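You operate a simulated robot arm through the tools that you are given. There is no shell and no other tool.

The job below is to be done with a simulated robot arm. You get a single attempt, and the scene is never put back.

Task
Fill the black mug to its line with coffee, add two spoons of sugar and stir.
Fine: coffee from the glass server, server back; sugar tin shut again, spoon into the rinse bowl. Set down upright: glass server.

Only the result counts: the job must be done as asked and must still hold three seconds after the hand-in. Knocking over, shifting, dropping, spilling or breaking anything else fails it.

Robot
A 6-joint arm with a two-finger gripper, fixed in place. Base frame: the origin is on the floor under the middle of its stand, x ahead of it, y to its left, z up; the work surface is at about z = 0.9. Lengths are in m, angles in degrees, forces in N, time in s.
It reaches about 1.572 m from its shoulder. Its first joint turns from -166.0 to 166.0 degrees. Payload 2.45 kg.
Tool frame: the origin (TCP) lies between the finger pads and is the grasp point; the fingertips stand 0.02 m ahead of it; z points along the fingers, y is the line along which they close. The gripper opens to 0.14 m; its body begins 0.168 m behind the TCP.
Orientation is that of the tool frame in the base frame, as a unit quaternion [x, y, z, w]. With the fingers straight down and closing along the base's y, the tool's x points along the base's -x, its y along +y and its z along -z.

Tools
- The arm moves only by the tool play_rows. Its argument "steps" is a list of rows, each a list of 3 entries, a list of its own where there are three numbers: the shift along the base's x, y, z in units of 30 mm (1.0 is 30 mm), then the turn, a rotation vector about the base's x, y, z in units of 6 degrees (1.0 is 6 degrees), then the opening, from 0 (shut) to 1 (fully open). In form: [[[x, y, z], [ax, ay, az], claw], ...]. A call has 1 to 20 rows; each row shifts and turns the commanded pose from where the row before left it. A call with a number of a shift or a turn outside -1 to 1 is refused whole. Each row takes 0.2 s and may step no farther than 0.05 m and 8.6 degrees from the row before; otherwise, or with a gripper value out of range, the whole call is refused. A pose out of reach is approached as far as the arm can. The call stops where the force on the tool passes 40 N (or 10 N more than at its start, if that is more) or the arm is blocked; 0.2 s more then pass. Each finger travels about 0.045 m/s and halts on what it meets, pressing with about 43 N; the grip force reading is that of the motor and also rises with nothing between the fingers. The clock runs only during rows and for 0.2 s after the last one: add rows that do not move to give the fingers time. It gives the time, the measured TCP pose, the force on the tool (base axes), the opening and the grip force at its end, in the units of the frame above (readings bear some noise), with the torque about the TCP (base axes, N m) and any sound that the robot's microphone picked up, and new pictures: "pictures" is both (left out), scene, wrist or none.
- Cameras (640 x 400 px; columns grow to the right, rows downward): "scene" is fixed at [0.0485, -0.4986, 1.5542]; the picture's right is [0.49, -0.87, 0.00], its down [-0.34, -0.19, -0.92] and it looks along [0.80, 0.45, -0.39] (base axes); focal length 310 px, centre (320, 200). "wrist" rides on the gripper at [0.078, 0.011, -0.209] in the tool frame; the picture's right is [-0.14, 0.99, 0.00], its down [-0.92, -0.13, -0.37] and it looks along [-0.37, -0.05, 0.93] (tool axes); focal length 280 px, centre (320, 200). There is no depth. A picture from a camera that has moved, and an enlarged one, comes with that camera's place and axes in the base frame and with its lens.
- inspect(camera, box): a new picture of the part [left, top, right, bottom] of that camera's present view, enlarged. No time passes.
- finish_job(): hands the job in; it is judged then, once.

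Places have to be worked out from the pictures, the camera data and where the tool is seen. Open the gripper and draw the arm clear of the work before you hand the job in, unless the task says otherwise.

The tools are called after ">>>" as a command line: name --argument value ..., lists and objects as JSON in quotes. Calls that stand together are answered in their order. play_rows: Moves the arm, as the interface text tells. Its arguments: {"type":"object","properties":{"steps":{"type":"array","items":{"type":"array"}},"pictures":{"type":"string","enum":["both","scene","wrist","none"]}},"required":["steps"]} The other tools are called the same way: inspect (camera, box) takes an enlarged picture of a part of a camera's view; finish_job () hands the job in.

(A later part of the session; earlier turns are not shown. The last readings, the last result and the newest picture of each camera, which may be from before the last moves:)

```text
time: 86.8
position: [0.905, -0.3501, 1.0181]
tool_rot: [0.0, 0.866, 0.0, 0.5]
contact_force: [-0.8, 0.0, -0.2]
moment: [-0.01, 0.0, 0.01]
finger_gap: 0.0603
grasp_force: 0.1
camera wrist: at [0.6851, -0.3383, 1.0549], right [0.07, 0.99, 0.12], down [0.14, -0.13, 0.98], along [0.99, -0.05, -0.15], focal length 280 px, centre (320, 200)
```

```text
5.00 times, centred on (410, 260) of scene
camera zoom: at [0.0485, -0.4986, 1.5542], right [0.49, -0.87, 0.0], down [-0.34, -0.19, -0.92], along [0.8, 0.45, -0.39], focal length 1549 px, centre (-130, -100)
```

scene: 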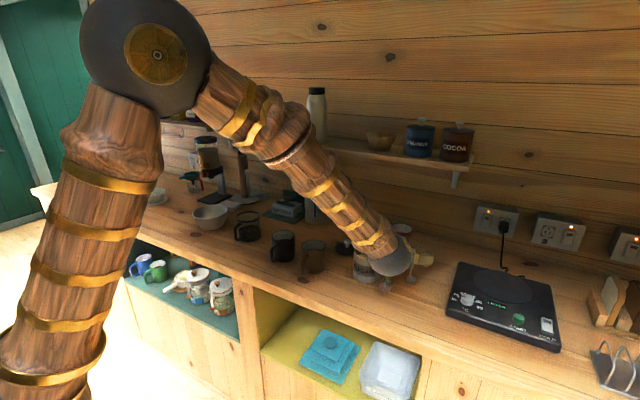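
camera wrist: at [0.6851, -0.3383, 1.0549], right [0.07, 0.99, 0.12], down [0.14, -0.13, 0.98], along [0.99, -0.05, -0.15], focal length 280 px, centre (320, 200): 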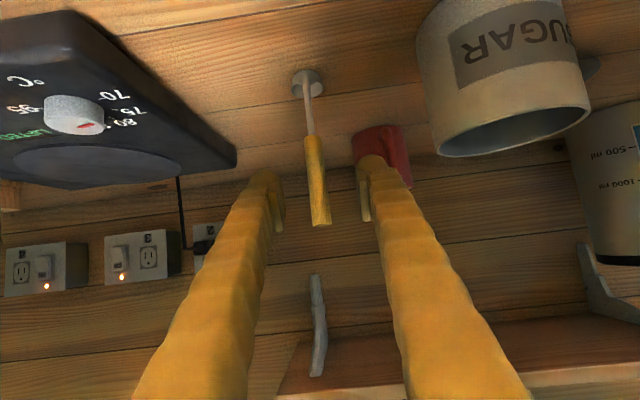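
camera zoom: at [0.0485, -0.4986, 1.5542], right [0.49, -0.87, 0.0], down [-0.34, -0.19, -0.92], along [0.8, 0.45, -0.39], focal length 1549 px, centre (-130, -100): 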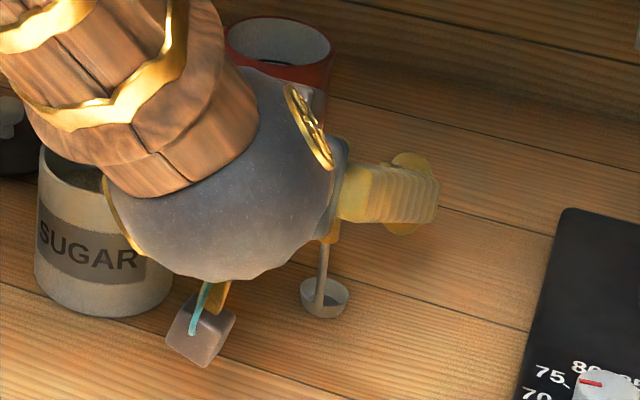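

The handle is centred between the pads to within about 2 mm. I'll close on it.

>>> play_rows --steps '[[[0, -0.04, 0], [0, 0, 0], 0.43], [[0, 0, 0], [0, 0, 0], 0.25], [[0, 0, 0], [0, 0, 0], 0.0], [[0, 0, 0], [0, 0, 0], 0.0], [[0, 0, 0], [0, 0, 0], 0.0], [[0, 0, 0], [0, 0, 0], 0.0], [[0, 0, 0], [0, 0, 0], 0.0]]' --pictures "both"

>>> inspect --camera "wrist" --box '[220, 60, 420, 260]'

```text
time: 88.4
position: [0.9053, -0.3506, 1.0186]
tool_rot: [0.0, 0.866, 0.0, 0.501]
contact_force: [0.0, 0.2, 1.1]
moment: [0.03, -0.04, -0.02]
finger_gap: 0.0131
grasp_force: 39.7
camera wrist: at [0.6848, -0.3395, 1.0551], right [0.07, 0.99, 0.12], down [0.14, -0.13, 0.98], along [0.99, -0.05, -0.15], focal length 280 px, centre (320, 200)
```

scene: 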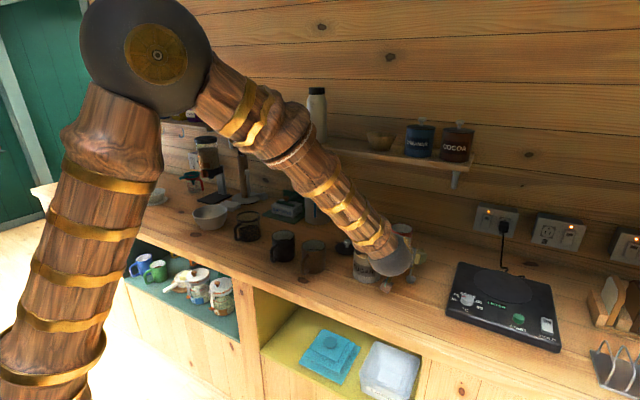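
wrist: 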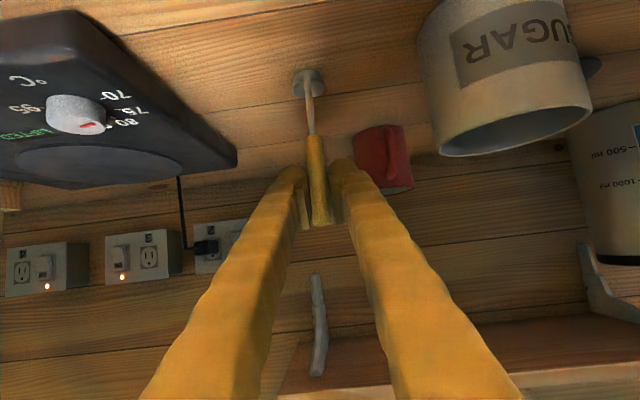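

```text
2.00 times, centred on (320, 160) of wrist
camera zoom: at [0.6848, -0.3395, 1.0551], right [0.07, 0.99, 0.12], down [0.14, -0.13, 0.98], along [0.99, -0.05, -0.15], focal length 561 px, centre (320, 280)
```

zoom: 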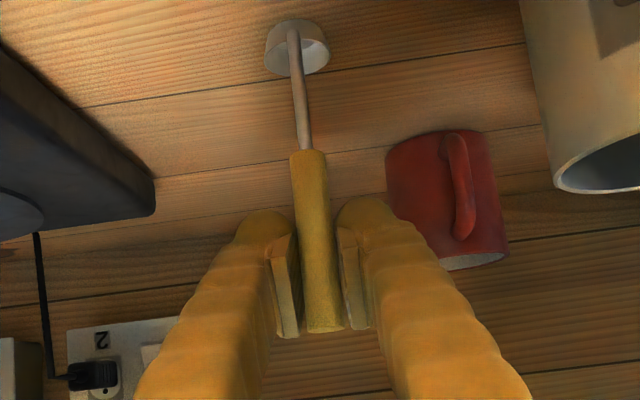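

The spoon is gripped at a 13 mm gap. I'll lift it straight up above the tin's rim height and check it from the wrist camera.

>>> play_rows --steps '[[[0, 0, 0.2], [0, 0, 0], 0.0], [[0, 0, 0.5], [0, 0, 0], 0.0], [[0, 0, 0.8], [0, 0, 0], 0.0], [[0, 0, 0.8], [0, 0, 0], 0.0], [[0, 0, 0.8], [0, 0, 0], 0.0], [[0, 0, 0.8], [0, 0, 0], 0.0], [[0, 0, 0.5], [0, 0, 0], 0.0], [[0, 0, 0], [0, 0, 0], 0.0], [[0, 0, 0], [0, 0, 0], 0.0]]' --pictures "both"

>>> inspect --camera "wrist" --box '[220, 40, 500, 240]'

>>> inspect --camera "scene" --box '[340, 180, 460, 300]'

```text
time: 90.4
position: [0.9054, -0.3498, 1.1508]
tool_rot: [0.0, 0.866, 0.0, 0.499]
contact_force: [0.2, -1.1, -0.7]
moment: [0.01, 0.02, -0.03]
finger_gap: 0.0132
grasp_force: 39.4
camera wrist: at [0.684, -0.339, 1.1873], right [0.07, 0.99, 0.12], down [0.14, -0.13, 0.98], along [0.99, -0.05, -0.15], focal length 280 px, centre (320, 200)
```

scene: 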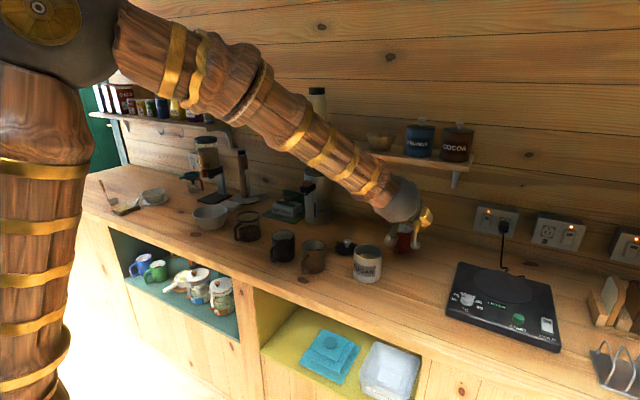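
wrist: 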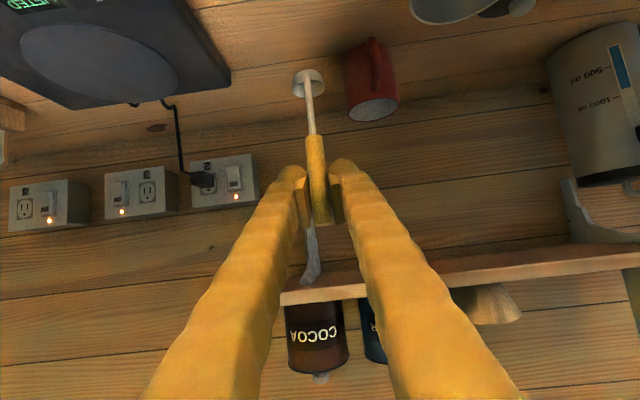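

```text
2.00 times, centred on (360, 140) of wrist
camera zoom: at [0.684, -0.339, 1.1873], right [0.07, 0.99, 0.12], down [0.14, -0.13, 0.98], along [0.99, -0.05, -0.15], focal length 561 px, centre (240, 320)
```

zoom: 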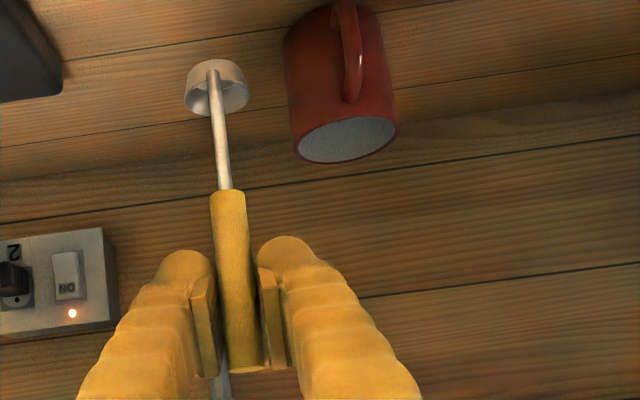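

```text
3.33 times, centred on (400, 240) of scene
camera zoom: at [0.0485, -0.4986, 1.5542], right [0.49, -0.87, 0.0], down [-0.34, -0.19, -0.92], along [0.8, 0.45, -0.39], focal length 1032 px, centre (53, 67)
```

zoom: 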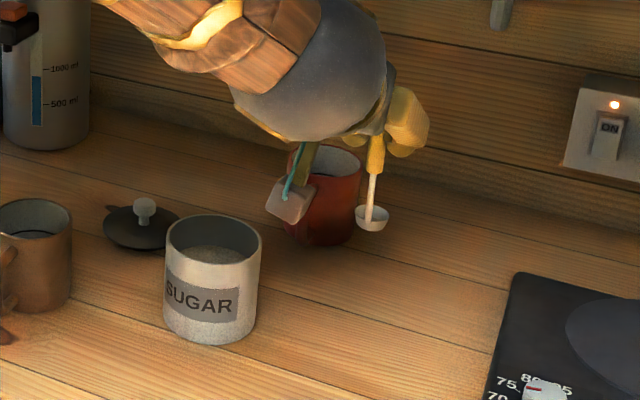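

The spoon is held securely. I'll carry it over the tin, with the TCP at about (0.868, -0.209).

>>> play_rows --steps '[[[-0.18, 0.67, 0], [0, 0, 0], 0.0], [[-0.18, 0.67, 0], [0, 0, 0], 0.0], [[-0.18, 0.67, 0], [0, 0, 0], 0.0], [[-0.18, 0.67, 0], [0, 0, 0], 0.0], [[-0.18, 0.67, 0], [0, 0, 0], 0.0], [[-0.18, 0.67, 0], [0, 0, 0], 0.0], [[-0.18, 0.67, 0], [0, 0, 0], 0.0], [[0, 0, 0], [0, 0, 0], 0.0], [[0, 0, 0], [0, 0, 0], 0.0]]' --pictures "both"

>>> inspect --camera "wrist" --box '[220, 20, 420, 240]'

>>> inspect --camera "scene" --box '[320, 180, 420, 290]'

```text
time: 92.4
position: [0.8667, -0.2106, 1.1509]
tool_rot: [-0.001, 0.866, 0.001, 0.5]
contact_force: [0.8, 0.4, -1.0]
moment: [0.03, 0.02, 0.0]
finger_gap: 0.0128
grasp_force: 39.4
camera wrist: at [0.6466, -0.1984, 1.1878], right [0.07, 0.99, 0.12], down [0.14, -0.13, 0.98], along [0.99, -0.05, -0.15], focal length 280 px, centre (320, 200)
```

scene: 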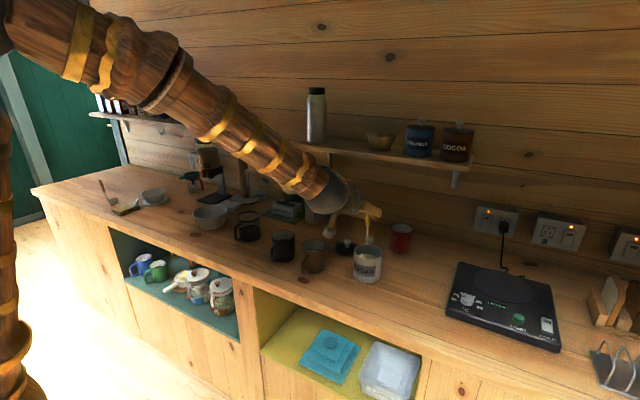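
wrist: 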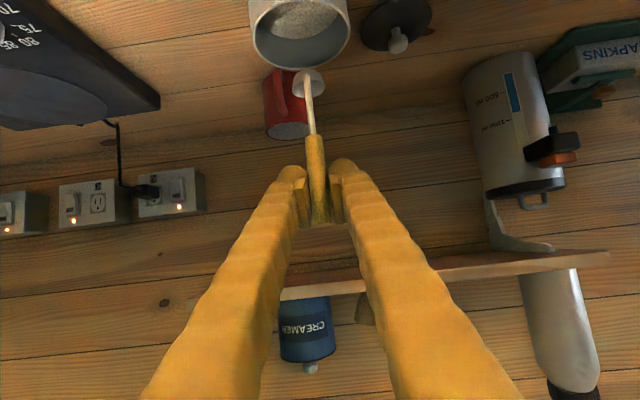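

```text
1.82 times, centred on (320, 130) of wrist
camera zoom: at [0.6466, -0.1984, 1.1878], right [0.07, 0.99, 0.12], down [0.14, -0.13, 0.98], along [0.99, -0.05, -0.15], focal length 510 px, centre (320, 327)
```

zoom: 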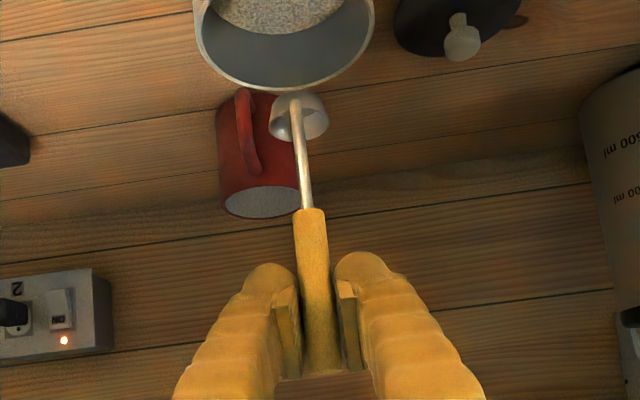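

```text
3.64 times, centred on (370, 235) of scene
camera zoom: at [0.0485, -0.4986, 1.5542], right [0.49, -0.87, 0.0], down [-0.34, -0.19, -0.92], along [0.8, 0.45, -0.39], focal length 1126 px, centre (138, 73)
```

zoom: 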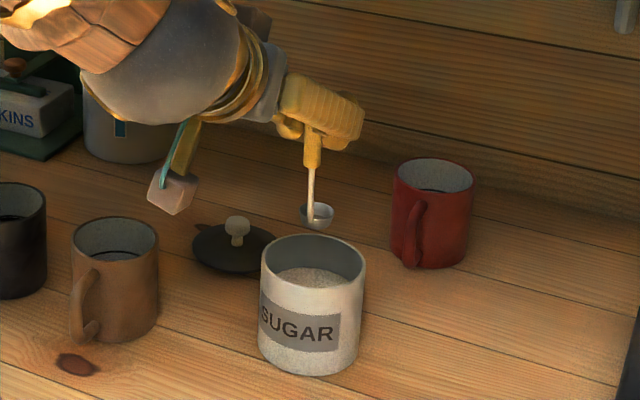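

The spoon bowl is centred above the tin opening. I'll lower it into the tin to just above the sugar and look.

>>> play_rows --steps '[[[0.05, 0.04, -0.6], [0, 0, 0], 0.0], [[0, 0, -0.6], [0, 0, 0], 0.0], [[0, 0, -0.5], [0, 0, 0], 0.0], [[0, 0, -0.3], [0, 0, 0], 0.0], [[0, 0, 0], [0, 0, 0], 0.0]]' --pictures "none"

>>> inspect --camera "scene" --box '[335, 220, 405, 280]'

>>> inspect --camera "wrist" --box '[220, 20, 420, 240]'

```text
time: 93.6
position: [0.8683, -0.2081, 1.0912]
tool_rot: [0.001, 0.866, -0.001, 0.5]
contact_force: [-0.2, 0.0, -1.2]
moment: [0.02, 0.01, -0.01]
finger_gap: 0.0129
grasp_force: 39.7
```

```text
6.67 times, centred on (370, 250) of scene
camera zoom: at [0.0485, -0.4986, 1.5542], right [0.49, -0.87, 0.0], down [-0.34, -0.19, -0.92], along [0.8, 0.45, -0.39], focal length 2065 px, centre (-13, -133)
```

zoom: 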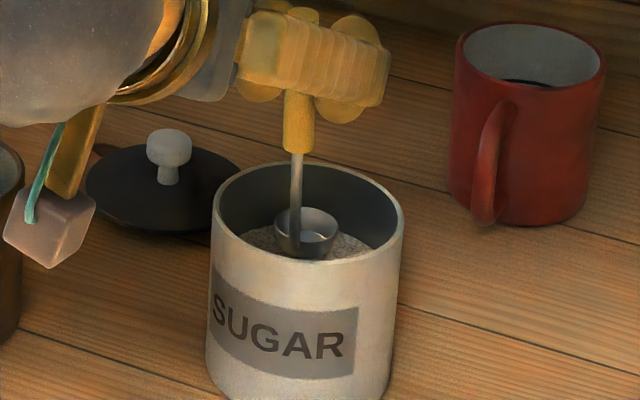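

```text
1.82 times, centred on (320, 130) of wrist
camera zoom: at [0.648, -0.198, 1.1269], right [0.07, 0.99, 0.12], down [0.14, -0.13, 0.98], along [0.99, -0.05, -0.15], focal length 510 px, centre (320, 327)
```

zoom: 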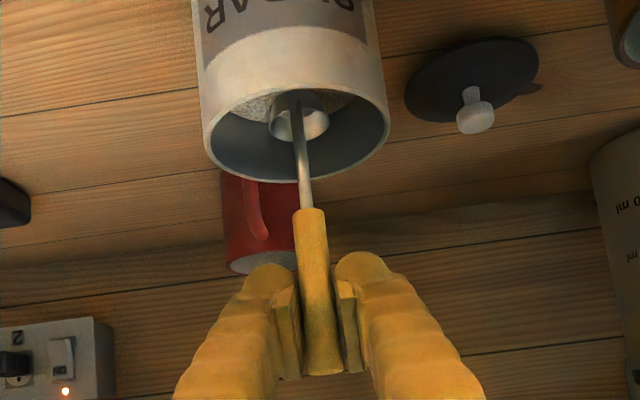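

The bowl is inside the tin, just above the sugar. I'll push it down until its rim is under the surface.

>>> play_rows --steps '[[[0, 0, -0.3], [0, 0, 0], 0.0], [[0, 0, -0.3], [0, 0, 0], 0.0], [[0, 0, -0.3], [0, 0, 0], 0.0], [[0, 0, 0], [0, 0, 0], 0.0]]' --pictures "none"

>>> inspect --camera "scene" --box '[335, 220, 405, 280]'

>>> inspect --camera "wrist" --box '[220, 20, 420, 240]'

```text
time: 94.6
position: [0.8675, -0.2091, 1.0637]
tool_rot: [0.0, 0.866, 0.0, 0.5]
contact_force: [-1.6, 0.5, -1.3]
moment: [-0.02, 0.05, -0.02]
finger_gap: 0.0128
grasp_force: 39.2
```

```text
6.67 times, centred on (370, 250) of scene
camera zoom: at [0.0485, -0.4986, 1.5542], right [0.49, -0.87, 0.0], down [-0.34, -0.19, -0.92], along [0.8, 0.45, -0.39], focal length 2065 px, centre (-13, -133)
```

zoom: 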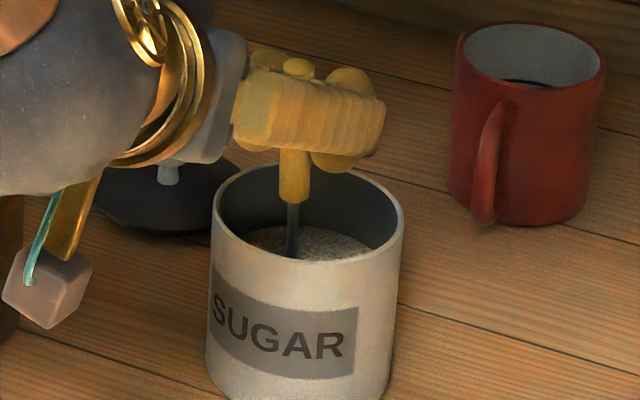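

```text
1.82 times, centred on (320, 130) of wrist
camera zoom: at [0.648, -0.1977, 1.0997], right [0.07, 0.99, 0.12], down [0.14, -0.13, 0.98], along [0.99, -0.05, -0.15], focal length 510 px, centre (320, 327)
```

zoom: 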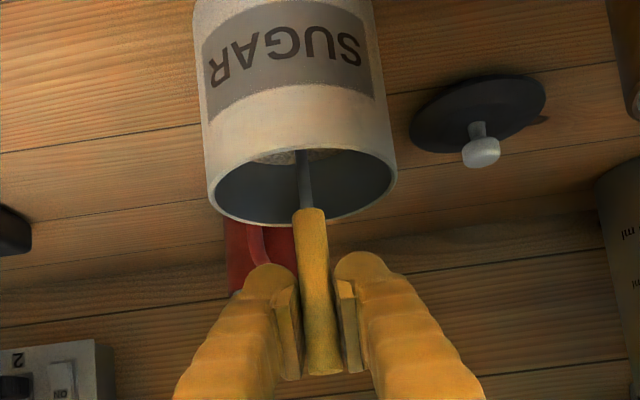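

The bowl has vanished beneath the sugar with no notable force. I'll go a few mm deeper, nudge sideways, then lift it level.

>>> play_rows --steps '[[[0, 0, -0.2], [0, 0, 0], 0.0], [[0.15, 0, 0], [0, 0, 0], 0.0], [[0.1, 0, 0], [0, 0, 0], 0.0], [[-0.1, 0, 0.0], [0, 0, 0], 0.0], [[-0.15, 0, 0.2], [0, 0, 0], 0.0], [[0, 0, 0.3], [0, 0, 0], 0.0], [[0, 0, 0.3], [0, 0, 0], 0.0], [[0, 0, 0.4], [0, 0, 0], 0.0], [[0, 0, 0.5], [0, 0, 0], 0.0], [[0, 0, 0.5], [0, 0, 0], 0.0], [[0, 0, 0.6], [0, 0, 0], 0.0], [[0, 0, 0], [0, 0, 0], 0.0]]' --pictures "none"

>>> inspect --camera "scene" --box '[335, 210, 405, 270]'

>>> inspect --camera "wrist" --box '[220, 20, 420, 240]'

```text
time: 97.2
position: [0.8666, -0.2079, 1.1423]
tool_rot: [0.0, 0.865, 0.0, 0.501]
contact_force: [-0.2, -0.1, -1.2]
moment: [-0.02, 0.02, -0.01]
finger_gap: 0.0133
grasp_force: 40.0
```

```text
6.67 times, centred on (370, 240) of scene
camera zoom: at [0.0485, -0.4986, 1.5542], right [0.49, -0.87, 0.0], down [-0.34, -0.19, -0.92], along [0.8, 0.45, -0.39], focal length 2065 px, centre (-13, -67)
```

zoom: 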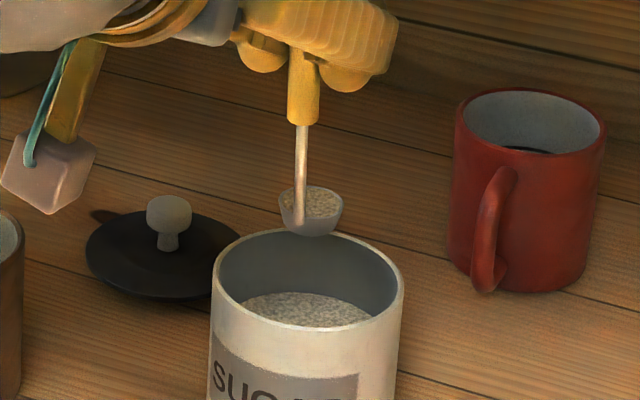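

```text
1.82 times, centred on (320, 130) of wrist
camera zoom: at [0.6473, -0.1974, 1.1787], right [0.07, 0.99, 0.12], down [0.14, -0.13, 0.98], along [0.99, -0.05, -0.15], focal length 510 px, centre (320, 327)
```

zoom: 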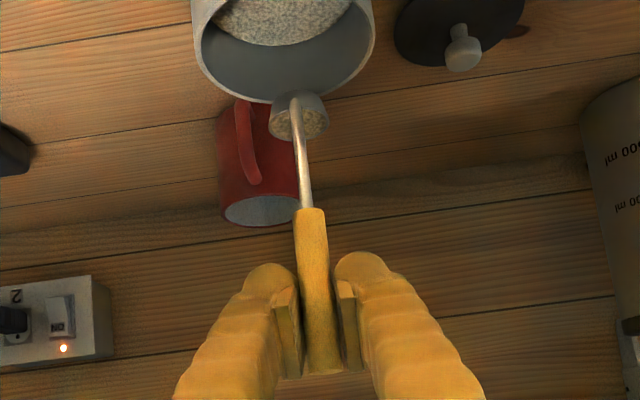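

The spoon is loaded level with sugar. I'll raise it and carry it gently toward the black mug, keeping it upright.

>>> play_rows --steps '[[[0, 0, 0.4], [0, 0, 0], 0.0], [[0, 0, 0.4], [0, 0, 0], 0.0], [[-0.05, 0.3, 0.2], [0, 0, 0], 0.0], [[-0.09, 0.55, 0], [0, 0, 0], 0.0], [[-0.09, 0.65, 0], [0, 0, 0], 0.0], [[-0.09, 0.65, 0], [0, 0, 0], 0.0], [[-0.09, 0.65, 0], [0, 0, 0], 0.0], [[-0.09, 0.65, 0], [0, 0, 0], 0.0], [[-0.09, 0.65, 0], [0, 0, 0], 0.0], [[-0.09, 0.65, 0], [0, 0, 0], 0.0], [[-0.09, 0.65, 0], [0, 0, 0], 0.0], [[-0.09, 0.65, 0], [0, 0, 0], 0.0], [[-0.09, 0.65, 0], [0, 0, 0], 0.0], [[-0.09, 0.65, 0], [0, 0, 0], 0.0], [[-0.09, 0.65, 0], [0, 0, 0], 0.0], [[-0.09, 0.65, 0], [0, 0, 0], 0.0], [[-0.09, 0.65, 0], [0, 0, 0], 0.0], [[-0.09, 0.65, 0], [0, 0, 0], 0.0], [[-0.09, 0.65, 0], [0, 0, 0], 0.0], [[-0.05, 0.3, 0], [0, 0, 0], 0.0]]' --pictures "none"

>>> play_rows --steps '[[[0, 0, 0], [0, 0, 0], 0.0]]' --pictures "both"

>>> inspect --camera "scene" --box '[240, 180, 340, 280]'

>>> inspect --camera "wrist" --box '[200, 0, 440, 240]'

```text
time: 101.4
position: [0.8204, -0.0076, 1.1508]
tool_rot: [-0.008, 0.877, 0.017, 0.481]
contact_force: [-0.9, -0.8, -0.5]
moment: [0.0, 0.0, 0.01]
finger_gap: 0.0131
grasp_force: 39.6
out of reach, approached as far as the arm can: row 13, 14, 15, 16, 17, 18, 19, 20
```

```text
time: 101.8
position: [0.8204, -0.0093, 1.1511]
tool_rot: [-0.008, 0.876, 0.017, 0.482]
contact_force: [-1.1, -0.4, -0.7]
moment: [-0.02, -0.01, 0.02]
finger_gap: 0.0129
grasp_force: 39.3
camera wrist: at [0.6022, -0.0052, 1.1967], right [0.04, 0.99, 0.14], down [0.19, -0.14, 0.97], along [0.98, -0.02, -0.19], focal length 280 px, centre (320, 200)
```

scene: 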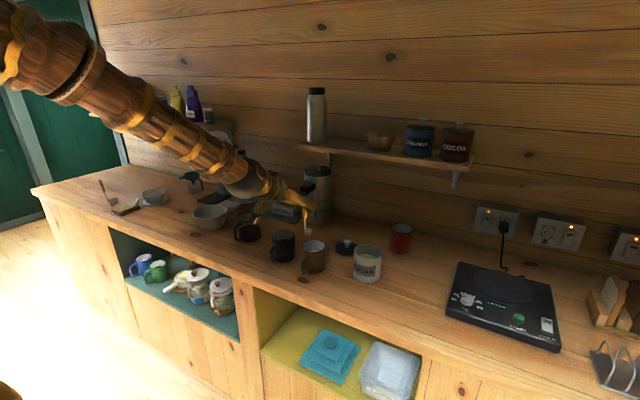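
wrist: 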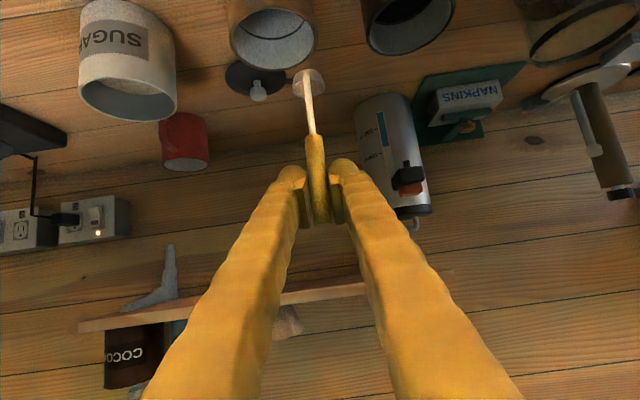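

```text
4.00 times, centred on (290, 230) of scene
camera zoom: at [0.0485, -0.4986, 1.5542], right [0.49, -0.87, 0.0], down [-0.34, -0.19, -0.92], along [0.8, 0.45, -0.39], focal length 1239 px, centre (440, 80)
```

zoom: 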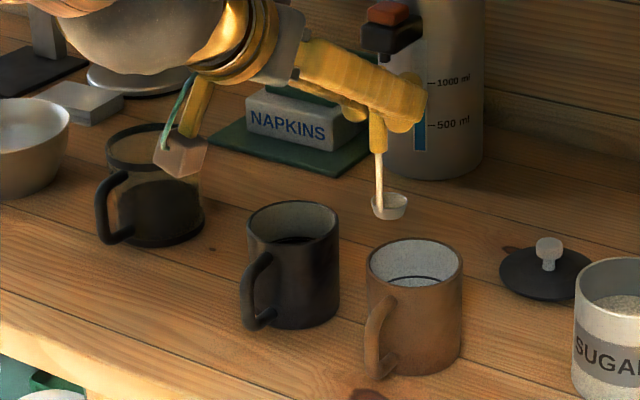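

```text
1.67 times, centred on (320, 120) of wrist
camera zoom: at [0.6022, -0.0052, 1.1967], right [0.04, 0.99, 0.14], down [0.19, -0.14, 0.97], along [0.98, -0.02, -0.19], focal length 467 px, centre (320, 333)
```

zoom: 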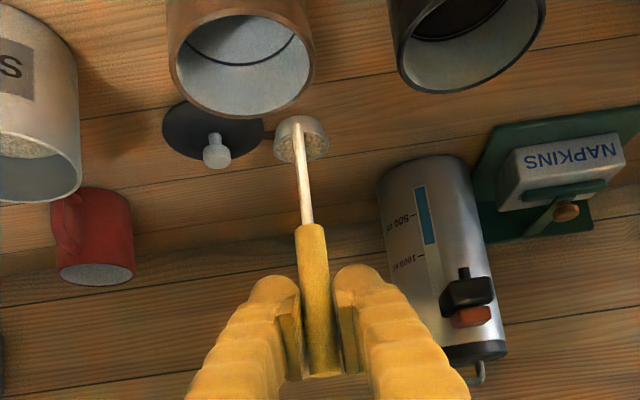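

The arm met a wrist limit because the tool direction lines up with the forearm near y = 0, and it stopped at (0.820, -0.009, 1.151). The sugar is still in the spoon. I'll yaw the gripper about the vertical so the spoon stays upright and the alignment is broken.

>>> play_rows --steps '[[[0, 0, 0], [0, 0, 0.5], 0.0], [[0, 0, 0], [0, 0, 0.8], 0.0], [[0, 0, 0], [0, 0, 0.8], 0.0], [[0, 0, 0], [0, 0, 0.8], 0.0], [[0, 0, 0], [0, 0, 0], 0.0]]' --pictures "scene"

>>> inspect --camera "scene" --box '[240, 180, 340, 280]'

```text
time: 103.0
position: [0.8278, -0.0082, 1.1616]
tool_rot: [-0.132, 0.856, 0.076, 0.494]
contact_force: [0.1, 0.5, -0.8]
moment: [-0.03, 0.03, -0.01]
finger_gap: 0.0129
grasp_force: 39.2
```

scene: 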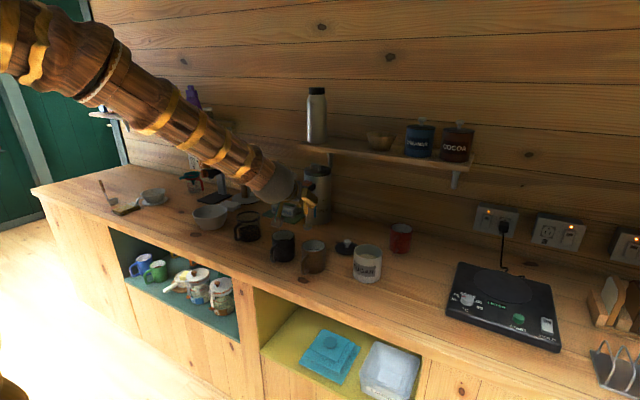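

```text
4.00 times, centred on (290, 230) of scene
camera zoom: at [0.0485, -0.4986, 1.5542], right [0.49, -0.87, 0.0], down [-0.34, -0.19, -0.92], along [0.8, 0.45, -0.39], focal length 1239 px, centre (440, 80)
```

zoom: 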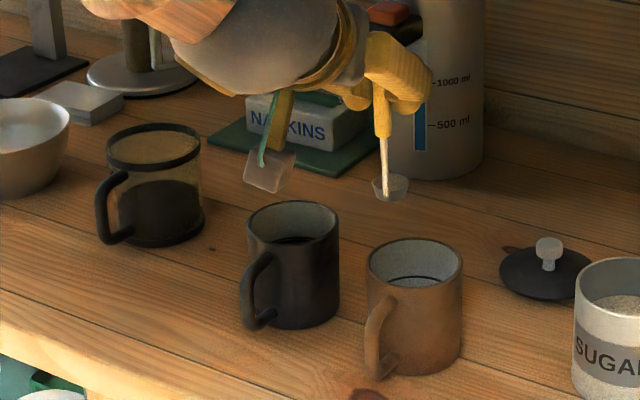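

The gripper yawed about 17.5° and the spoon is exactly upright again. I'll verify that the pose is steady and continue yawing.

>>> play_rows --steps '[[[0, 0, 0], [0, 0, 0.8], 0.0], [[0, 0, 0], [0, 0, 0.8], 0.0], [[0, 0, 0], [0, 0, 0.8], 0.0], [[0, 0, 0], [0, 0, 0.8], 0.0], [[0, 0, 0], [0, 0, 0], 0.0], [[0, 0, 0], [0, 0, 0], 0.0]]' --pictures "none"

>>> inspect --camera "scene" --box '[240, 180, 340, 280]'

```text
time: 104.4
position: [0.8259, -0.0091, 1.1619]
tool_rot: [-0.272, 0.822, 0.157, 0.474]
contact_force: [-0.1, -0.4, -0.8]
moment: [-0.03, 0.0, -0.01]
finger_gap: 0.0128
grasp_force: 39.7
```

```text
4.00 times, centred on (290, 230) of scene
camera zoom: at [0.0485, -0.4986, 1.5542], right [0.49, -0.87, 0.0], down [-0.34, -0.19, -0.92], along [0.8, 0.45, -0.39], focal length 1239 px, centre (440, 80)
```

zoom: 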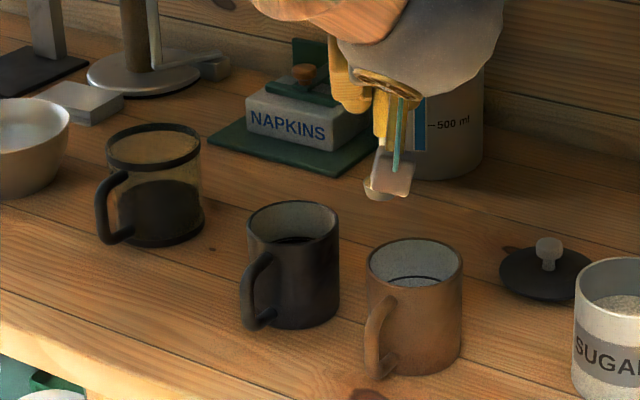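

The pose is steady, with the spoon upright at a yaw of about 37°. I'll move it above the black mug, with the TCP at about (0.814, 0.101).

>>> play_rows --steps '[[[-0.05, 0.4, 0], [0, 0, 0], 0.0], [[-0.07, 0.6, 0], [0, 0, 0], 0.0], [[-0.07, 0.6, 0], [0, 0, 0], 0.0], [[-0.07, 0.6, 0], [0, 0, 0], 0.0], [[-0.07, 0.6, 0], [0, 0, 0], 0.0], [[-0.07, 0.6, 0], [0, 0, 0], 0.0], [[-0.03, 0.25, 0], [0, 0, 0], 0.0], [[0, 0, 0], [0, 0, 0], 0.0], [[0, 0, 0], [0, 0, 0], 0.0]]' --pictures "both"

>>> inspect --camera "wrist" --box '[160, 0, 480, 240]'

>>> inspect --camera "scene" --box '[240, 180, 340, 280]'

```text
time: 106.4
position: [0.813, 0.101, 1.1627]
tool_rot: [-0.272, 0.822, 0.157, 0.475]
contact_force: [-0.2, -0.3, -1.3]
moment: [0.02, 0.01, 0.02]
finger_gap: 0.013
grasp_force: 38.9
camera wrist: at [0.63, -0.0214, 1.1982], right [-0.54, 0.84, 0.12], down [0.19, -0.02, 0.98], along [0.82, 0.55, -0.15], focal length 280 px, centre (320, 200)
```

scene: 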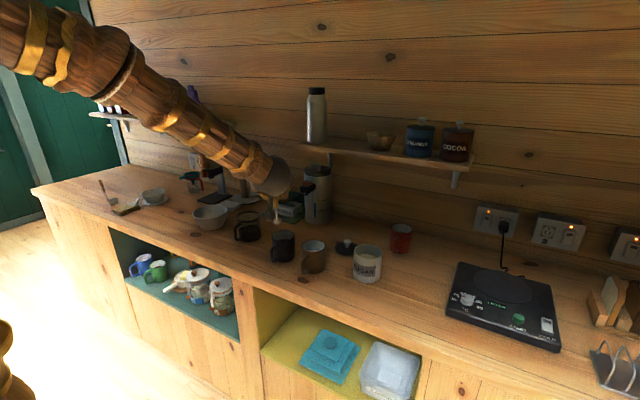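
wrist: 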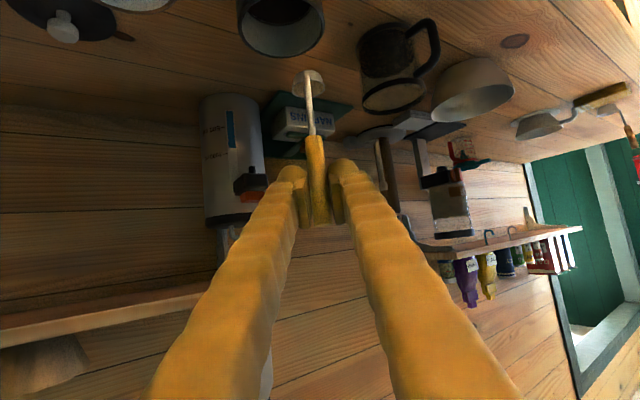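

```text
1.67 times, centred on (320, 120) of wrist
camera zoom: at [0.63, -0.0214, 1.1982], right [-0.54, 0.84, 0.12], down [0.19, -0.02, 0.98], along [0.82, 0.55, -0.15], focal length 467 px, centre (320, 333)
```

zoom: 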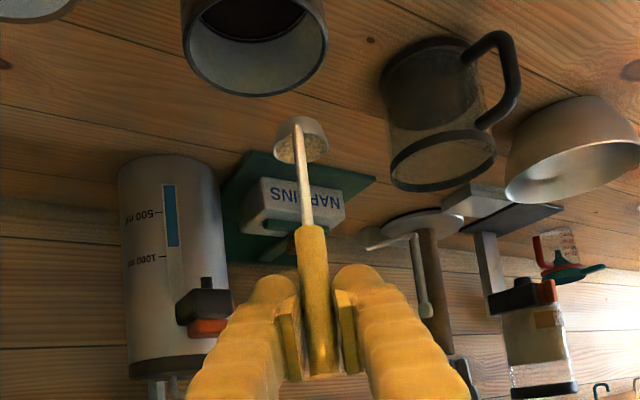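

```text
4.00 times, centred on (290, 230) of scene
camera zoom: at [0.0485, -0.4986, 1.5542], right [0.49, -0.87, 0.0], down [-0.34, -0.19, -0.92], along [0.8, 0.45, -0.39], focal length 1239 px, centre (440, 80)
```

zoom: 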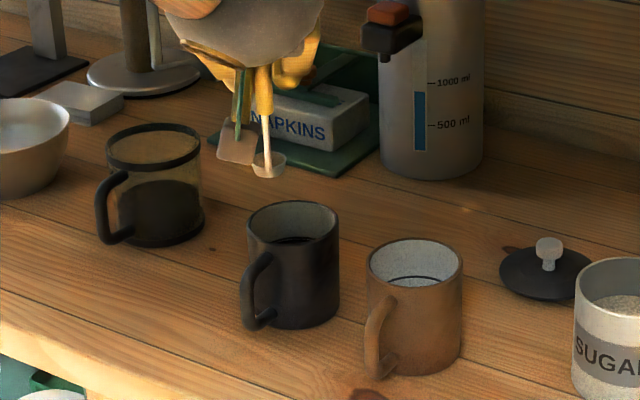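

The bowl is over the mug, placed so its lip stays above the mug's centre during the tilt. I'll tilt the first 36° while shifting to keep the lip centred.

>>> play_rows --steps '[[[0.207, -0.278, -0.1], [0.803, 0.596, 0], 0.0], [[0.207, -0.278, -0.1], [0.803, 0.596, 0], 0.0], [[0.207, -0.278, -0.1], [0.803, 0.596, 0], 0.0], [[0.203, -0.273, -0.1], [0.803, 0.596, 0], 0.0], [[0.199, -0.268, -0.1], [0.803, 0.596, 0], 0.0], [[0.191, -0.257, -0.1], [0.803, 0.596, 0], 0.0], [[0, 0, 0], [0, 0, 0], 0.0]]' --pictures "both"

>>> inspect --camera "scene" --box '[240, 180, 340, 280]'

>>> inspect --camera "wrist" --box '[160, 0, 480, 240]'

```text
time: 108.0
position: [0.8509, 0.0523, 1.1444]
tool_rot: [-0.111, 0.831, 0.404, 0.367]
contact_force: [-0.7, 0.4, -2.0]
moment: [-0.06, 0.01, 0.02]
finger_gap: 0.0132
grasp_force: 39.5
camera wrist: at [0.681, -0.0898, 1.1792], right [-0.38, 0.63, 0.68], down [0.52, -0.46, 0.72], along [0.77, 0.63, -0.15], focal length 280 px, centre (320, 200)
```

scene: 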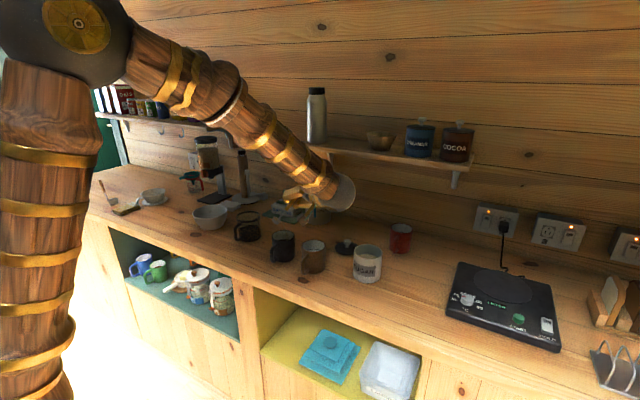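
wrist: 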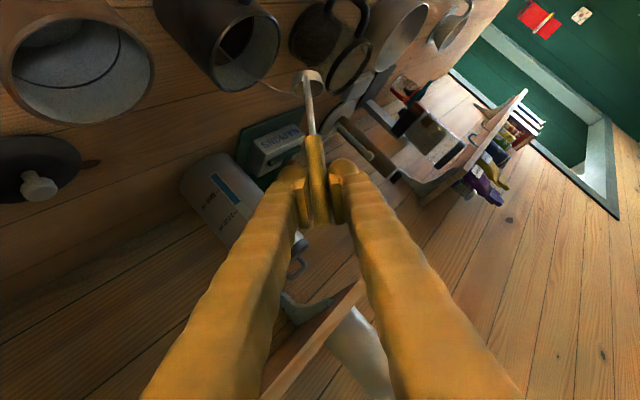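

```text
4.00 times, centred on (290, 230) of scene
camera zoom: at [0.0485, -0.4986, 1.5542], right [0.49, -0.87, 0.0], down [-0.34, -0.19, -0.92], along [0.8, 0.45, -0.39], focal length 1239 px, centre (440, 80)
```

zoom: 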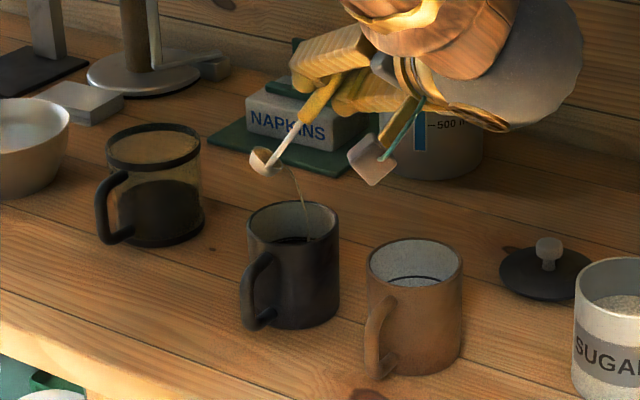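

```text
1.67 times, centred on (320, 120) of wrist
camera zoom: at [0.681, -0.0898, 1.1792], right [-0.38, 0.63, 0.68], down [0.52, -0.46, 0.72], along [0.77, 0.63, -0.15], focal length 467 px, centre (320, 333)
```

zoom: 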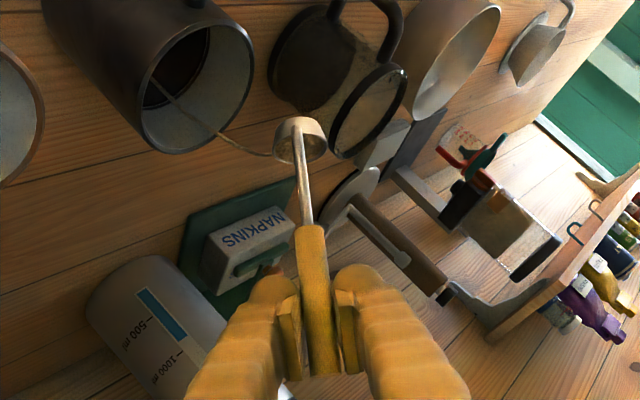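

The sugar is already streaming at 36° and lands inside the mug. I'll continue tilting with a slightly smaller shift so the stream stays centred.

>>> play_rows --steps '[[[0.1, -0.13, -0.1], [0.803, 0.596, 0], 0.0], [[0.1, -0.13, -0.1], [0.803, 0.596, 0], 0.0], [[0.157, -0.211, -0.1], [0.803, 0.596, 0], 0.0], [[0, 0, 0], [0, 0, 0], 0.0]]' --pictures "none"

>>> inspect --camera "scene" --box '[250, 190, 320, 260]'

>>> inspect --camera "wrist" --box '[160, 0, 480, 240]'

```text
time: 109.0
position: [0.8608, 0.0377, 1.1344]
tool_rot: [-0.027, 0.804, 0.514, 0.3]
contact_force: [0.7, 0.4, -1.0]
moment: [-0.05, -0.03, 0.01]
finger_gap: 0.0134
grasp_force: 39.6
```

```text
5.71 times, centred on (285, 225) of scene
camera zoom: at [0.0485, -0.4986, 1.5542], right [0.49, -0.87, 0.0], down [-0.34, -0.19, -0.92], along [0.8, 0.45, -0.39], focal length 1770 px, centre (520, 57)
```

zoom: 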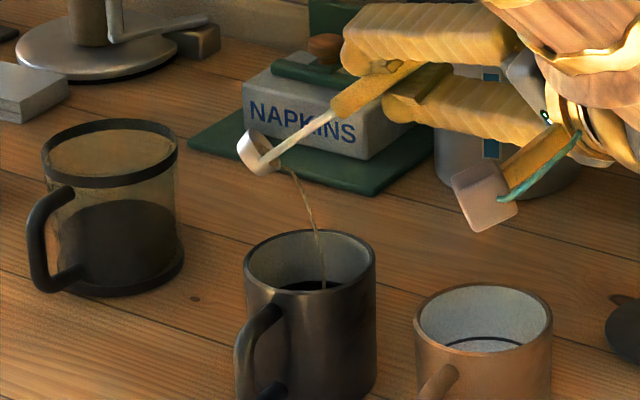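

```text
1.67 times, centred on (320, 120) of wrist
camera zoom: at [0.6979, -0.1123, 1.1643], right [-0.23, 0.43, 0.87], down [0.63, -0.61, 0.47], along [0.74, 0.66, -0.13], focal length 467 px, centre (320, 333)
```

zoom: 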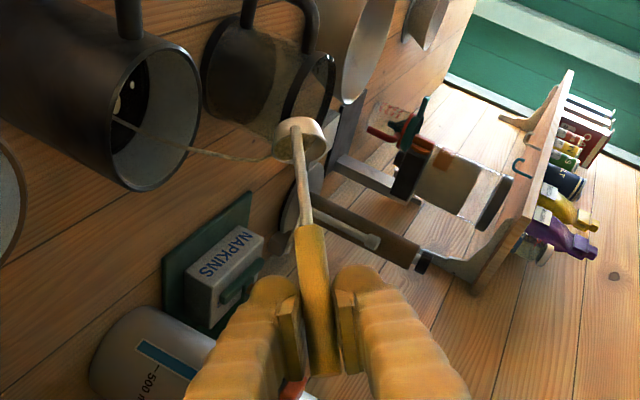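

The stream is landing centrally in the mug at 54°. I'll tilt further toward 78°.

>>> play_rows --steps '[[[0.139, -0.187, 0], [0.803, 0.596, 0], 0.0], [[0.125, -0.169, 0], [0.803, 0.596, 0], 0.0], [[0.105, -0.142, 0], [0.803, 0.596, 0], 0.0], [[0.085, -0.115, 0], [0.803, 0.596, 0], 0.0], [[0, 0, 0], [0, 0, 0], 0.0]]' --pictures "none"

>>> inspect --camera "scene" --box '[250, 190, 320, 260]'

>>> inspect --camera "wrist" --box '[160, 0, 480, 240]'

```text
time: 110.2
position: [0.8752, 0.0198, 1.1338]
tool_rot: [0.088, 0.737, 0.64, 0.197]
contact_force: [-0.1, 0.1, -1.2]
moment: [-0.09, -0.04, 0.01]
finger_gap: 0.0131
grasp_force: 39.1
```

```text
5.71 times, centred on (285, 225) of scene
camera zoom: at [0.0485, -0.4986, 1.5542], right [0.49, -0.87, 0.0], down [-0.34, -0.19, -0.92], along [0.8, 0.45, -0.39], focal length 1770 px, centre (520, 57)
```

zoom: 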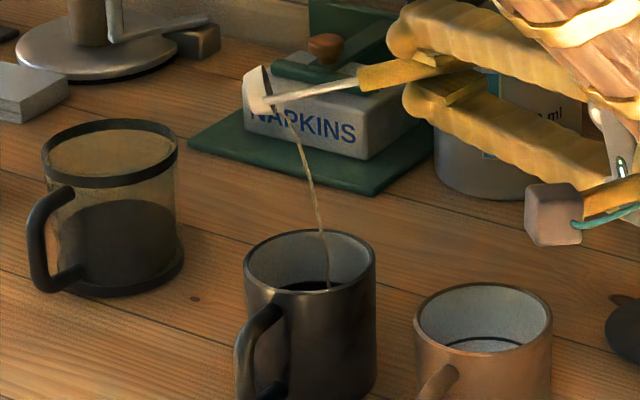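

```text
1.67 times, centred on (320, 120) of wrist
camera zoom: at [0.7176, -0.1387, 1.1524], right [0.0, 0.11, 0.99], down [0.7, -0.71, 0.08], along [0.71, 0.7, -0.08], focal length 467 px, centre (320, 333)
```

zoom: 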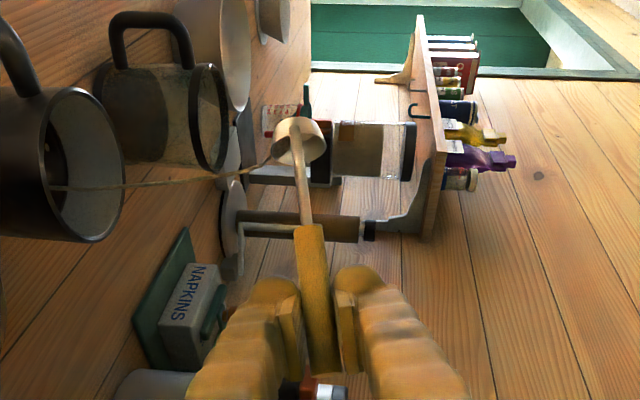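

The stream continues, landing inside the mug. I'll tilt on to about 102° and hold until it empties.

>>> play_rows --steps '[[[0.0, 0.0, 0], [0.803, 0.596, 0], 0.0], [[0.0, 0.0, 0], [0.803, 0.596, 0], 0.0], [[0, 0, 0], [0.803, 0.596, 0], 0.0], [[0, 0, 0], [0.803, 0.596, 0], 0.0], [[0, 0, 0], [0, 0, 0], 0.0], [[0, 0, 0], [0, 0, 0], 0.0]]' --pictures "none"

>>> inspect --camera "scene" --box '[250, 190, 320, 260]'

>>> inspect --camera "wrist" --box '[160, 0, 480, 240]'

```text
time: 111.6
position: [0.8747, 0.0198, 1.135]
tool_rot: [0.198, 0.639, 0.738, 0.088]
contact_force: [-0.6, -0.1, -1.1]
moment: [-0.1, -0.04, -0.01]
finger_gap: 0.0128
grasp_force: 39.7
```

```text
5.71 times, centred on (285, 225) of scene
camera zoom: at [0.0485, -0.4986, 1.5542], right [0.49, -0.87, 0.0], down [-0.34, -0.19, -0.92], along [0.8, 0.45, -0.39], focal length 1770 px, centre (520, 57)
```

zoom: 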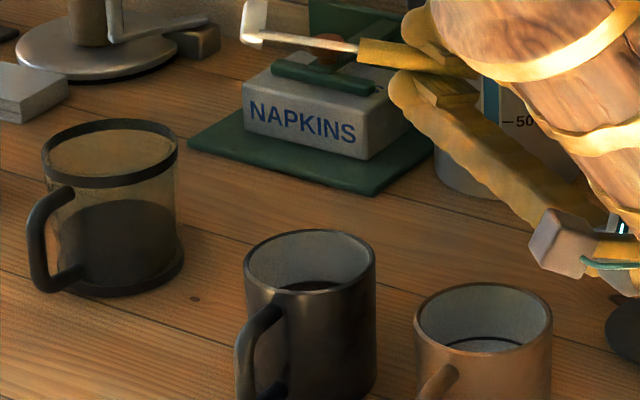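

```text
1.67 times, centred on (320, 120) of wrist
camera zoom: at [0.7203, -0.1425, 1.1372], right [0.25, -0.22, 0.94], down [0.67, -0.67, -0.33], along [0.7, 0.71, -0.02], focal length 467 px, centre (320, 333)
```

zoom: 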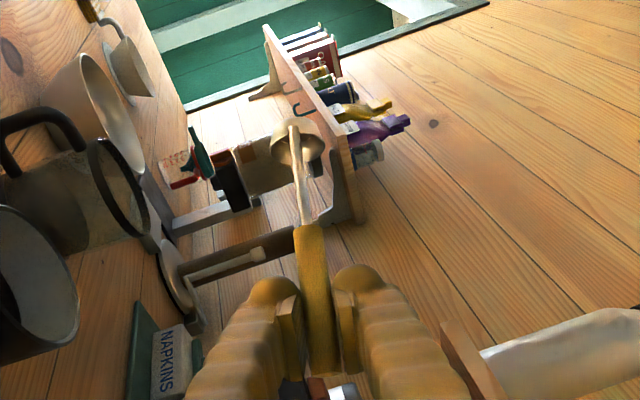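

The spoon is empty and the first spoonful is in the mug. I'll rotate the spoon back upright, rising slightly.

>>> play_rows --steps '[[[0, 0, 0.1], [-0.803, -0.596, 0], 0.0], [[0, 0, 0.1], [-0.803, -0.596, 0], 0.0], [[0, 0, 0.1], [-0.803, -0.596, 0], 0.0], [[0, 0, 0.1], [-0.803, -0.596, 0], 0.0], [[0, 0, 0.1], [-0.803, -0.596, 0], 0.0], [[0, 0, 0.1], [-0.803, -0.596, 0], 0.0], [[0, 0, 0.1], [-0.803, -0.596, 0], 0.0], [[0, 0, 0.1], [-0.803, -0.596, 0], 0.0], [[0, 0, 0.1], [-0.803, -0.596, 0], 0.0], [[0, 0, 0.1], [-0.803, -0.596, 0], 0.0], [[0, 0, 0], [-0.803, -0.596, 0], 0.0], [[0, 0, 0], [-0.803, -0.596, 0], 0.0], [[0, 0, 0], [-0.803, -0.596, 0], 0.0], [[0, 0, 0], [-0.803, -0.596, 0], 0.0], [[0, 0, 0], [-0.803, -0.596, 0], 0.0], [[0, 0, 0], [-0.803, -0.596, 0], 0.0], [[0, 0, 0], [-0.803, -0.596, 0], 0.0], [[0, 0, 0], [0, 0, 0], 0.0], [[0, 0, 0], [0, 0, 0], 0.0]]' --pictures "both"

>>> inspect --camera "wrist" --box '[160, 0, 480, 240]'

>>> inspect --camera "scene" --box '[240, 180, 340, 280]'

```text
time: 115.6
position: [0.8746, 0.0195, 1.1641]
tool_rot: [-0.272, 0.822, 0.157, 0.474]
contact_force: [-0.3, -0.7, -1.7]
moment: [-0.02, 0.04, 0.04]
finger_gap: 0.0124
grasp_force: 39.3
camera wrist: at [0.6912, -0.1031, 1.201], right [-0.54, 0.84, 0.12], down [0.19, -0.02, 0.98], along [0.82, 0.55, -0.15], focal length 280 px, centre (320, 200)
```

scene: 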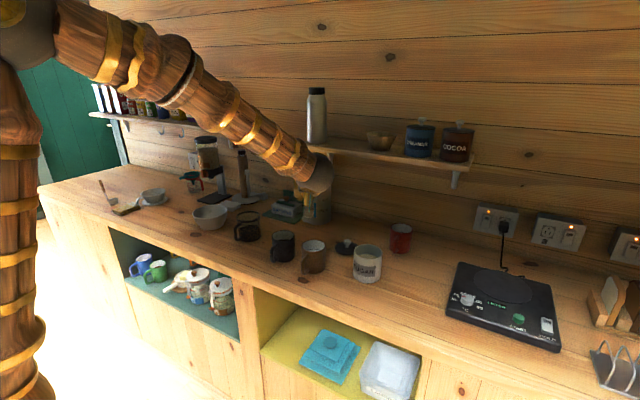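
wrist: 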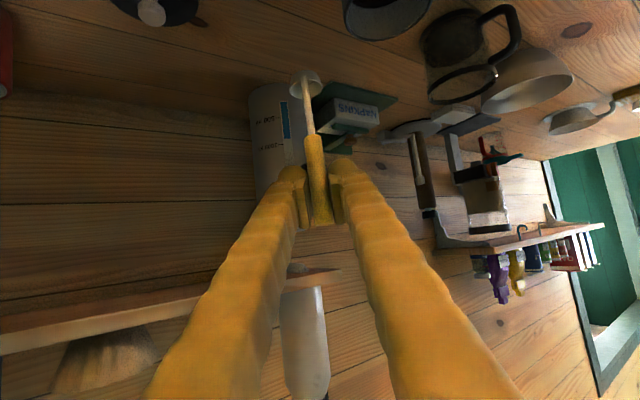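

```text
1.67 times, centred on (320, 120) of wrist
camera zoom: at [0.6912, -0.1031, 1.201], right [-0.54, 0.84, 0.12], down [0.19, -0.02, 0.98], along [0.82, 0.55, -0.15], focal length 467 px, centre (320, 333)
```

zoom: 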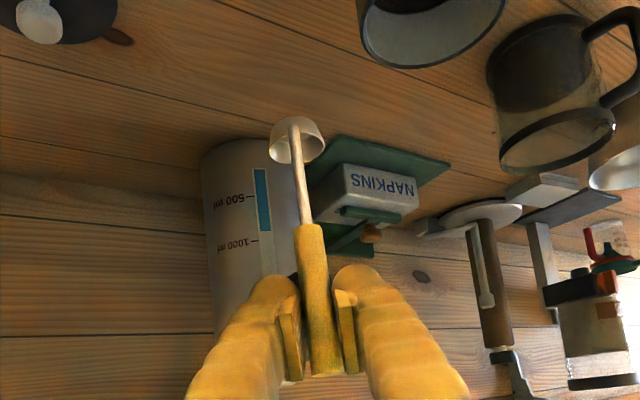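

```text
4.00 times, centred on (290, 230) of scene
camera zoom: at [0.0485, -0.4986, 1.5542], right [0.49, -0.87, 0.0], down [-0.34, -0.19, -0.92], along [0.8, 0.45, -0.39], focal length 1239 px, centre (440, 80)
```

zoom: 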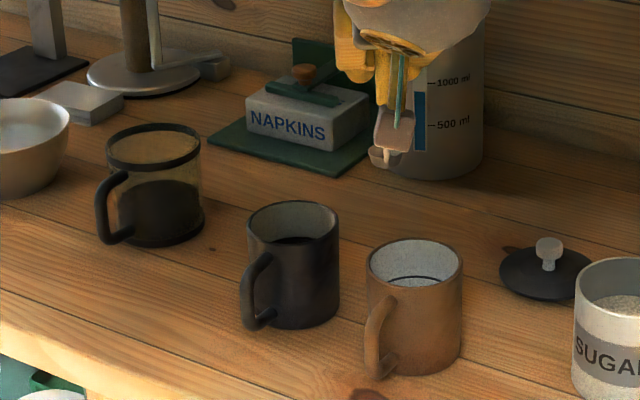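

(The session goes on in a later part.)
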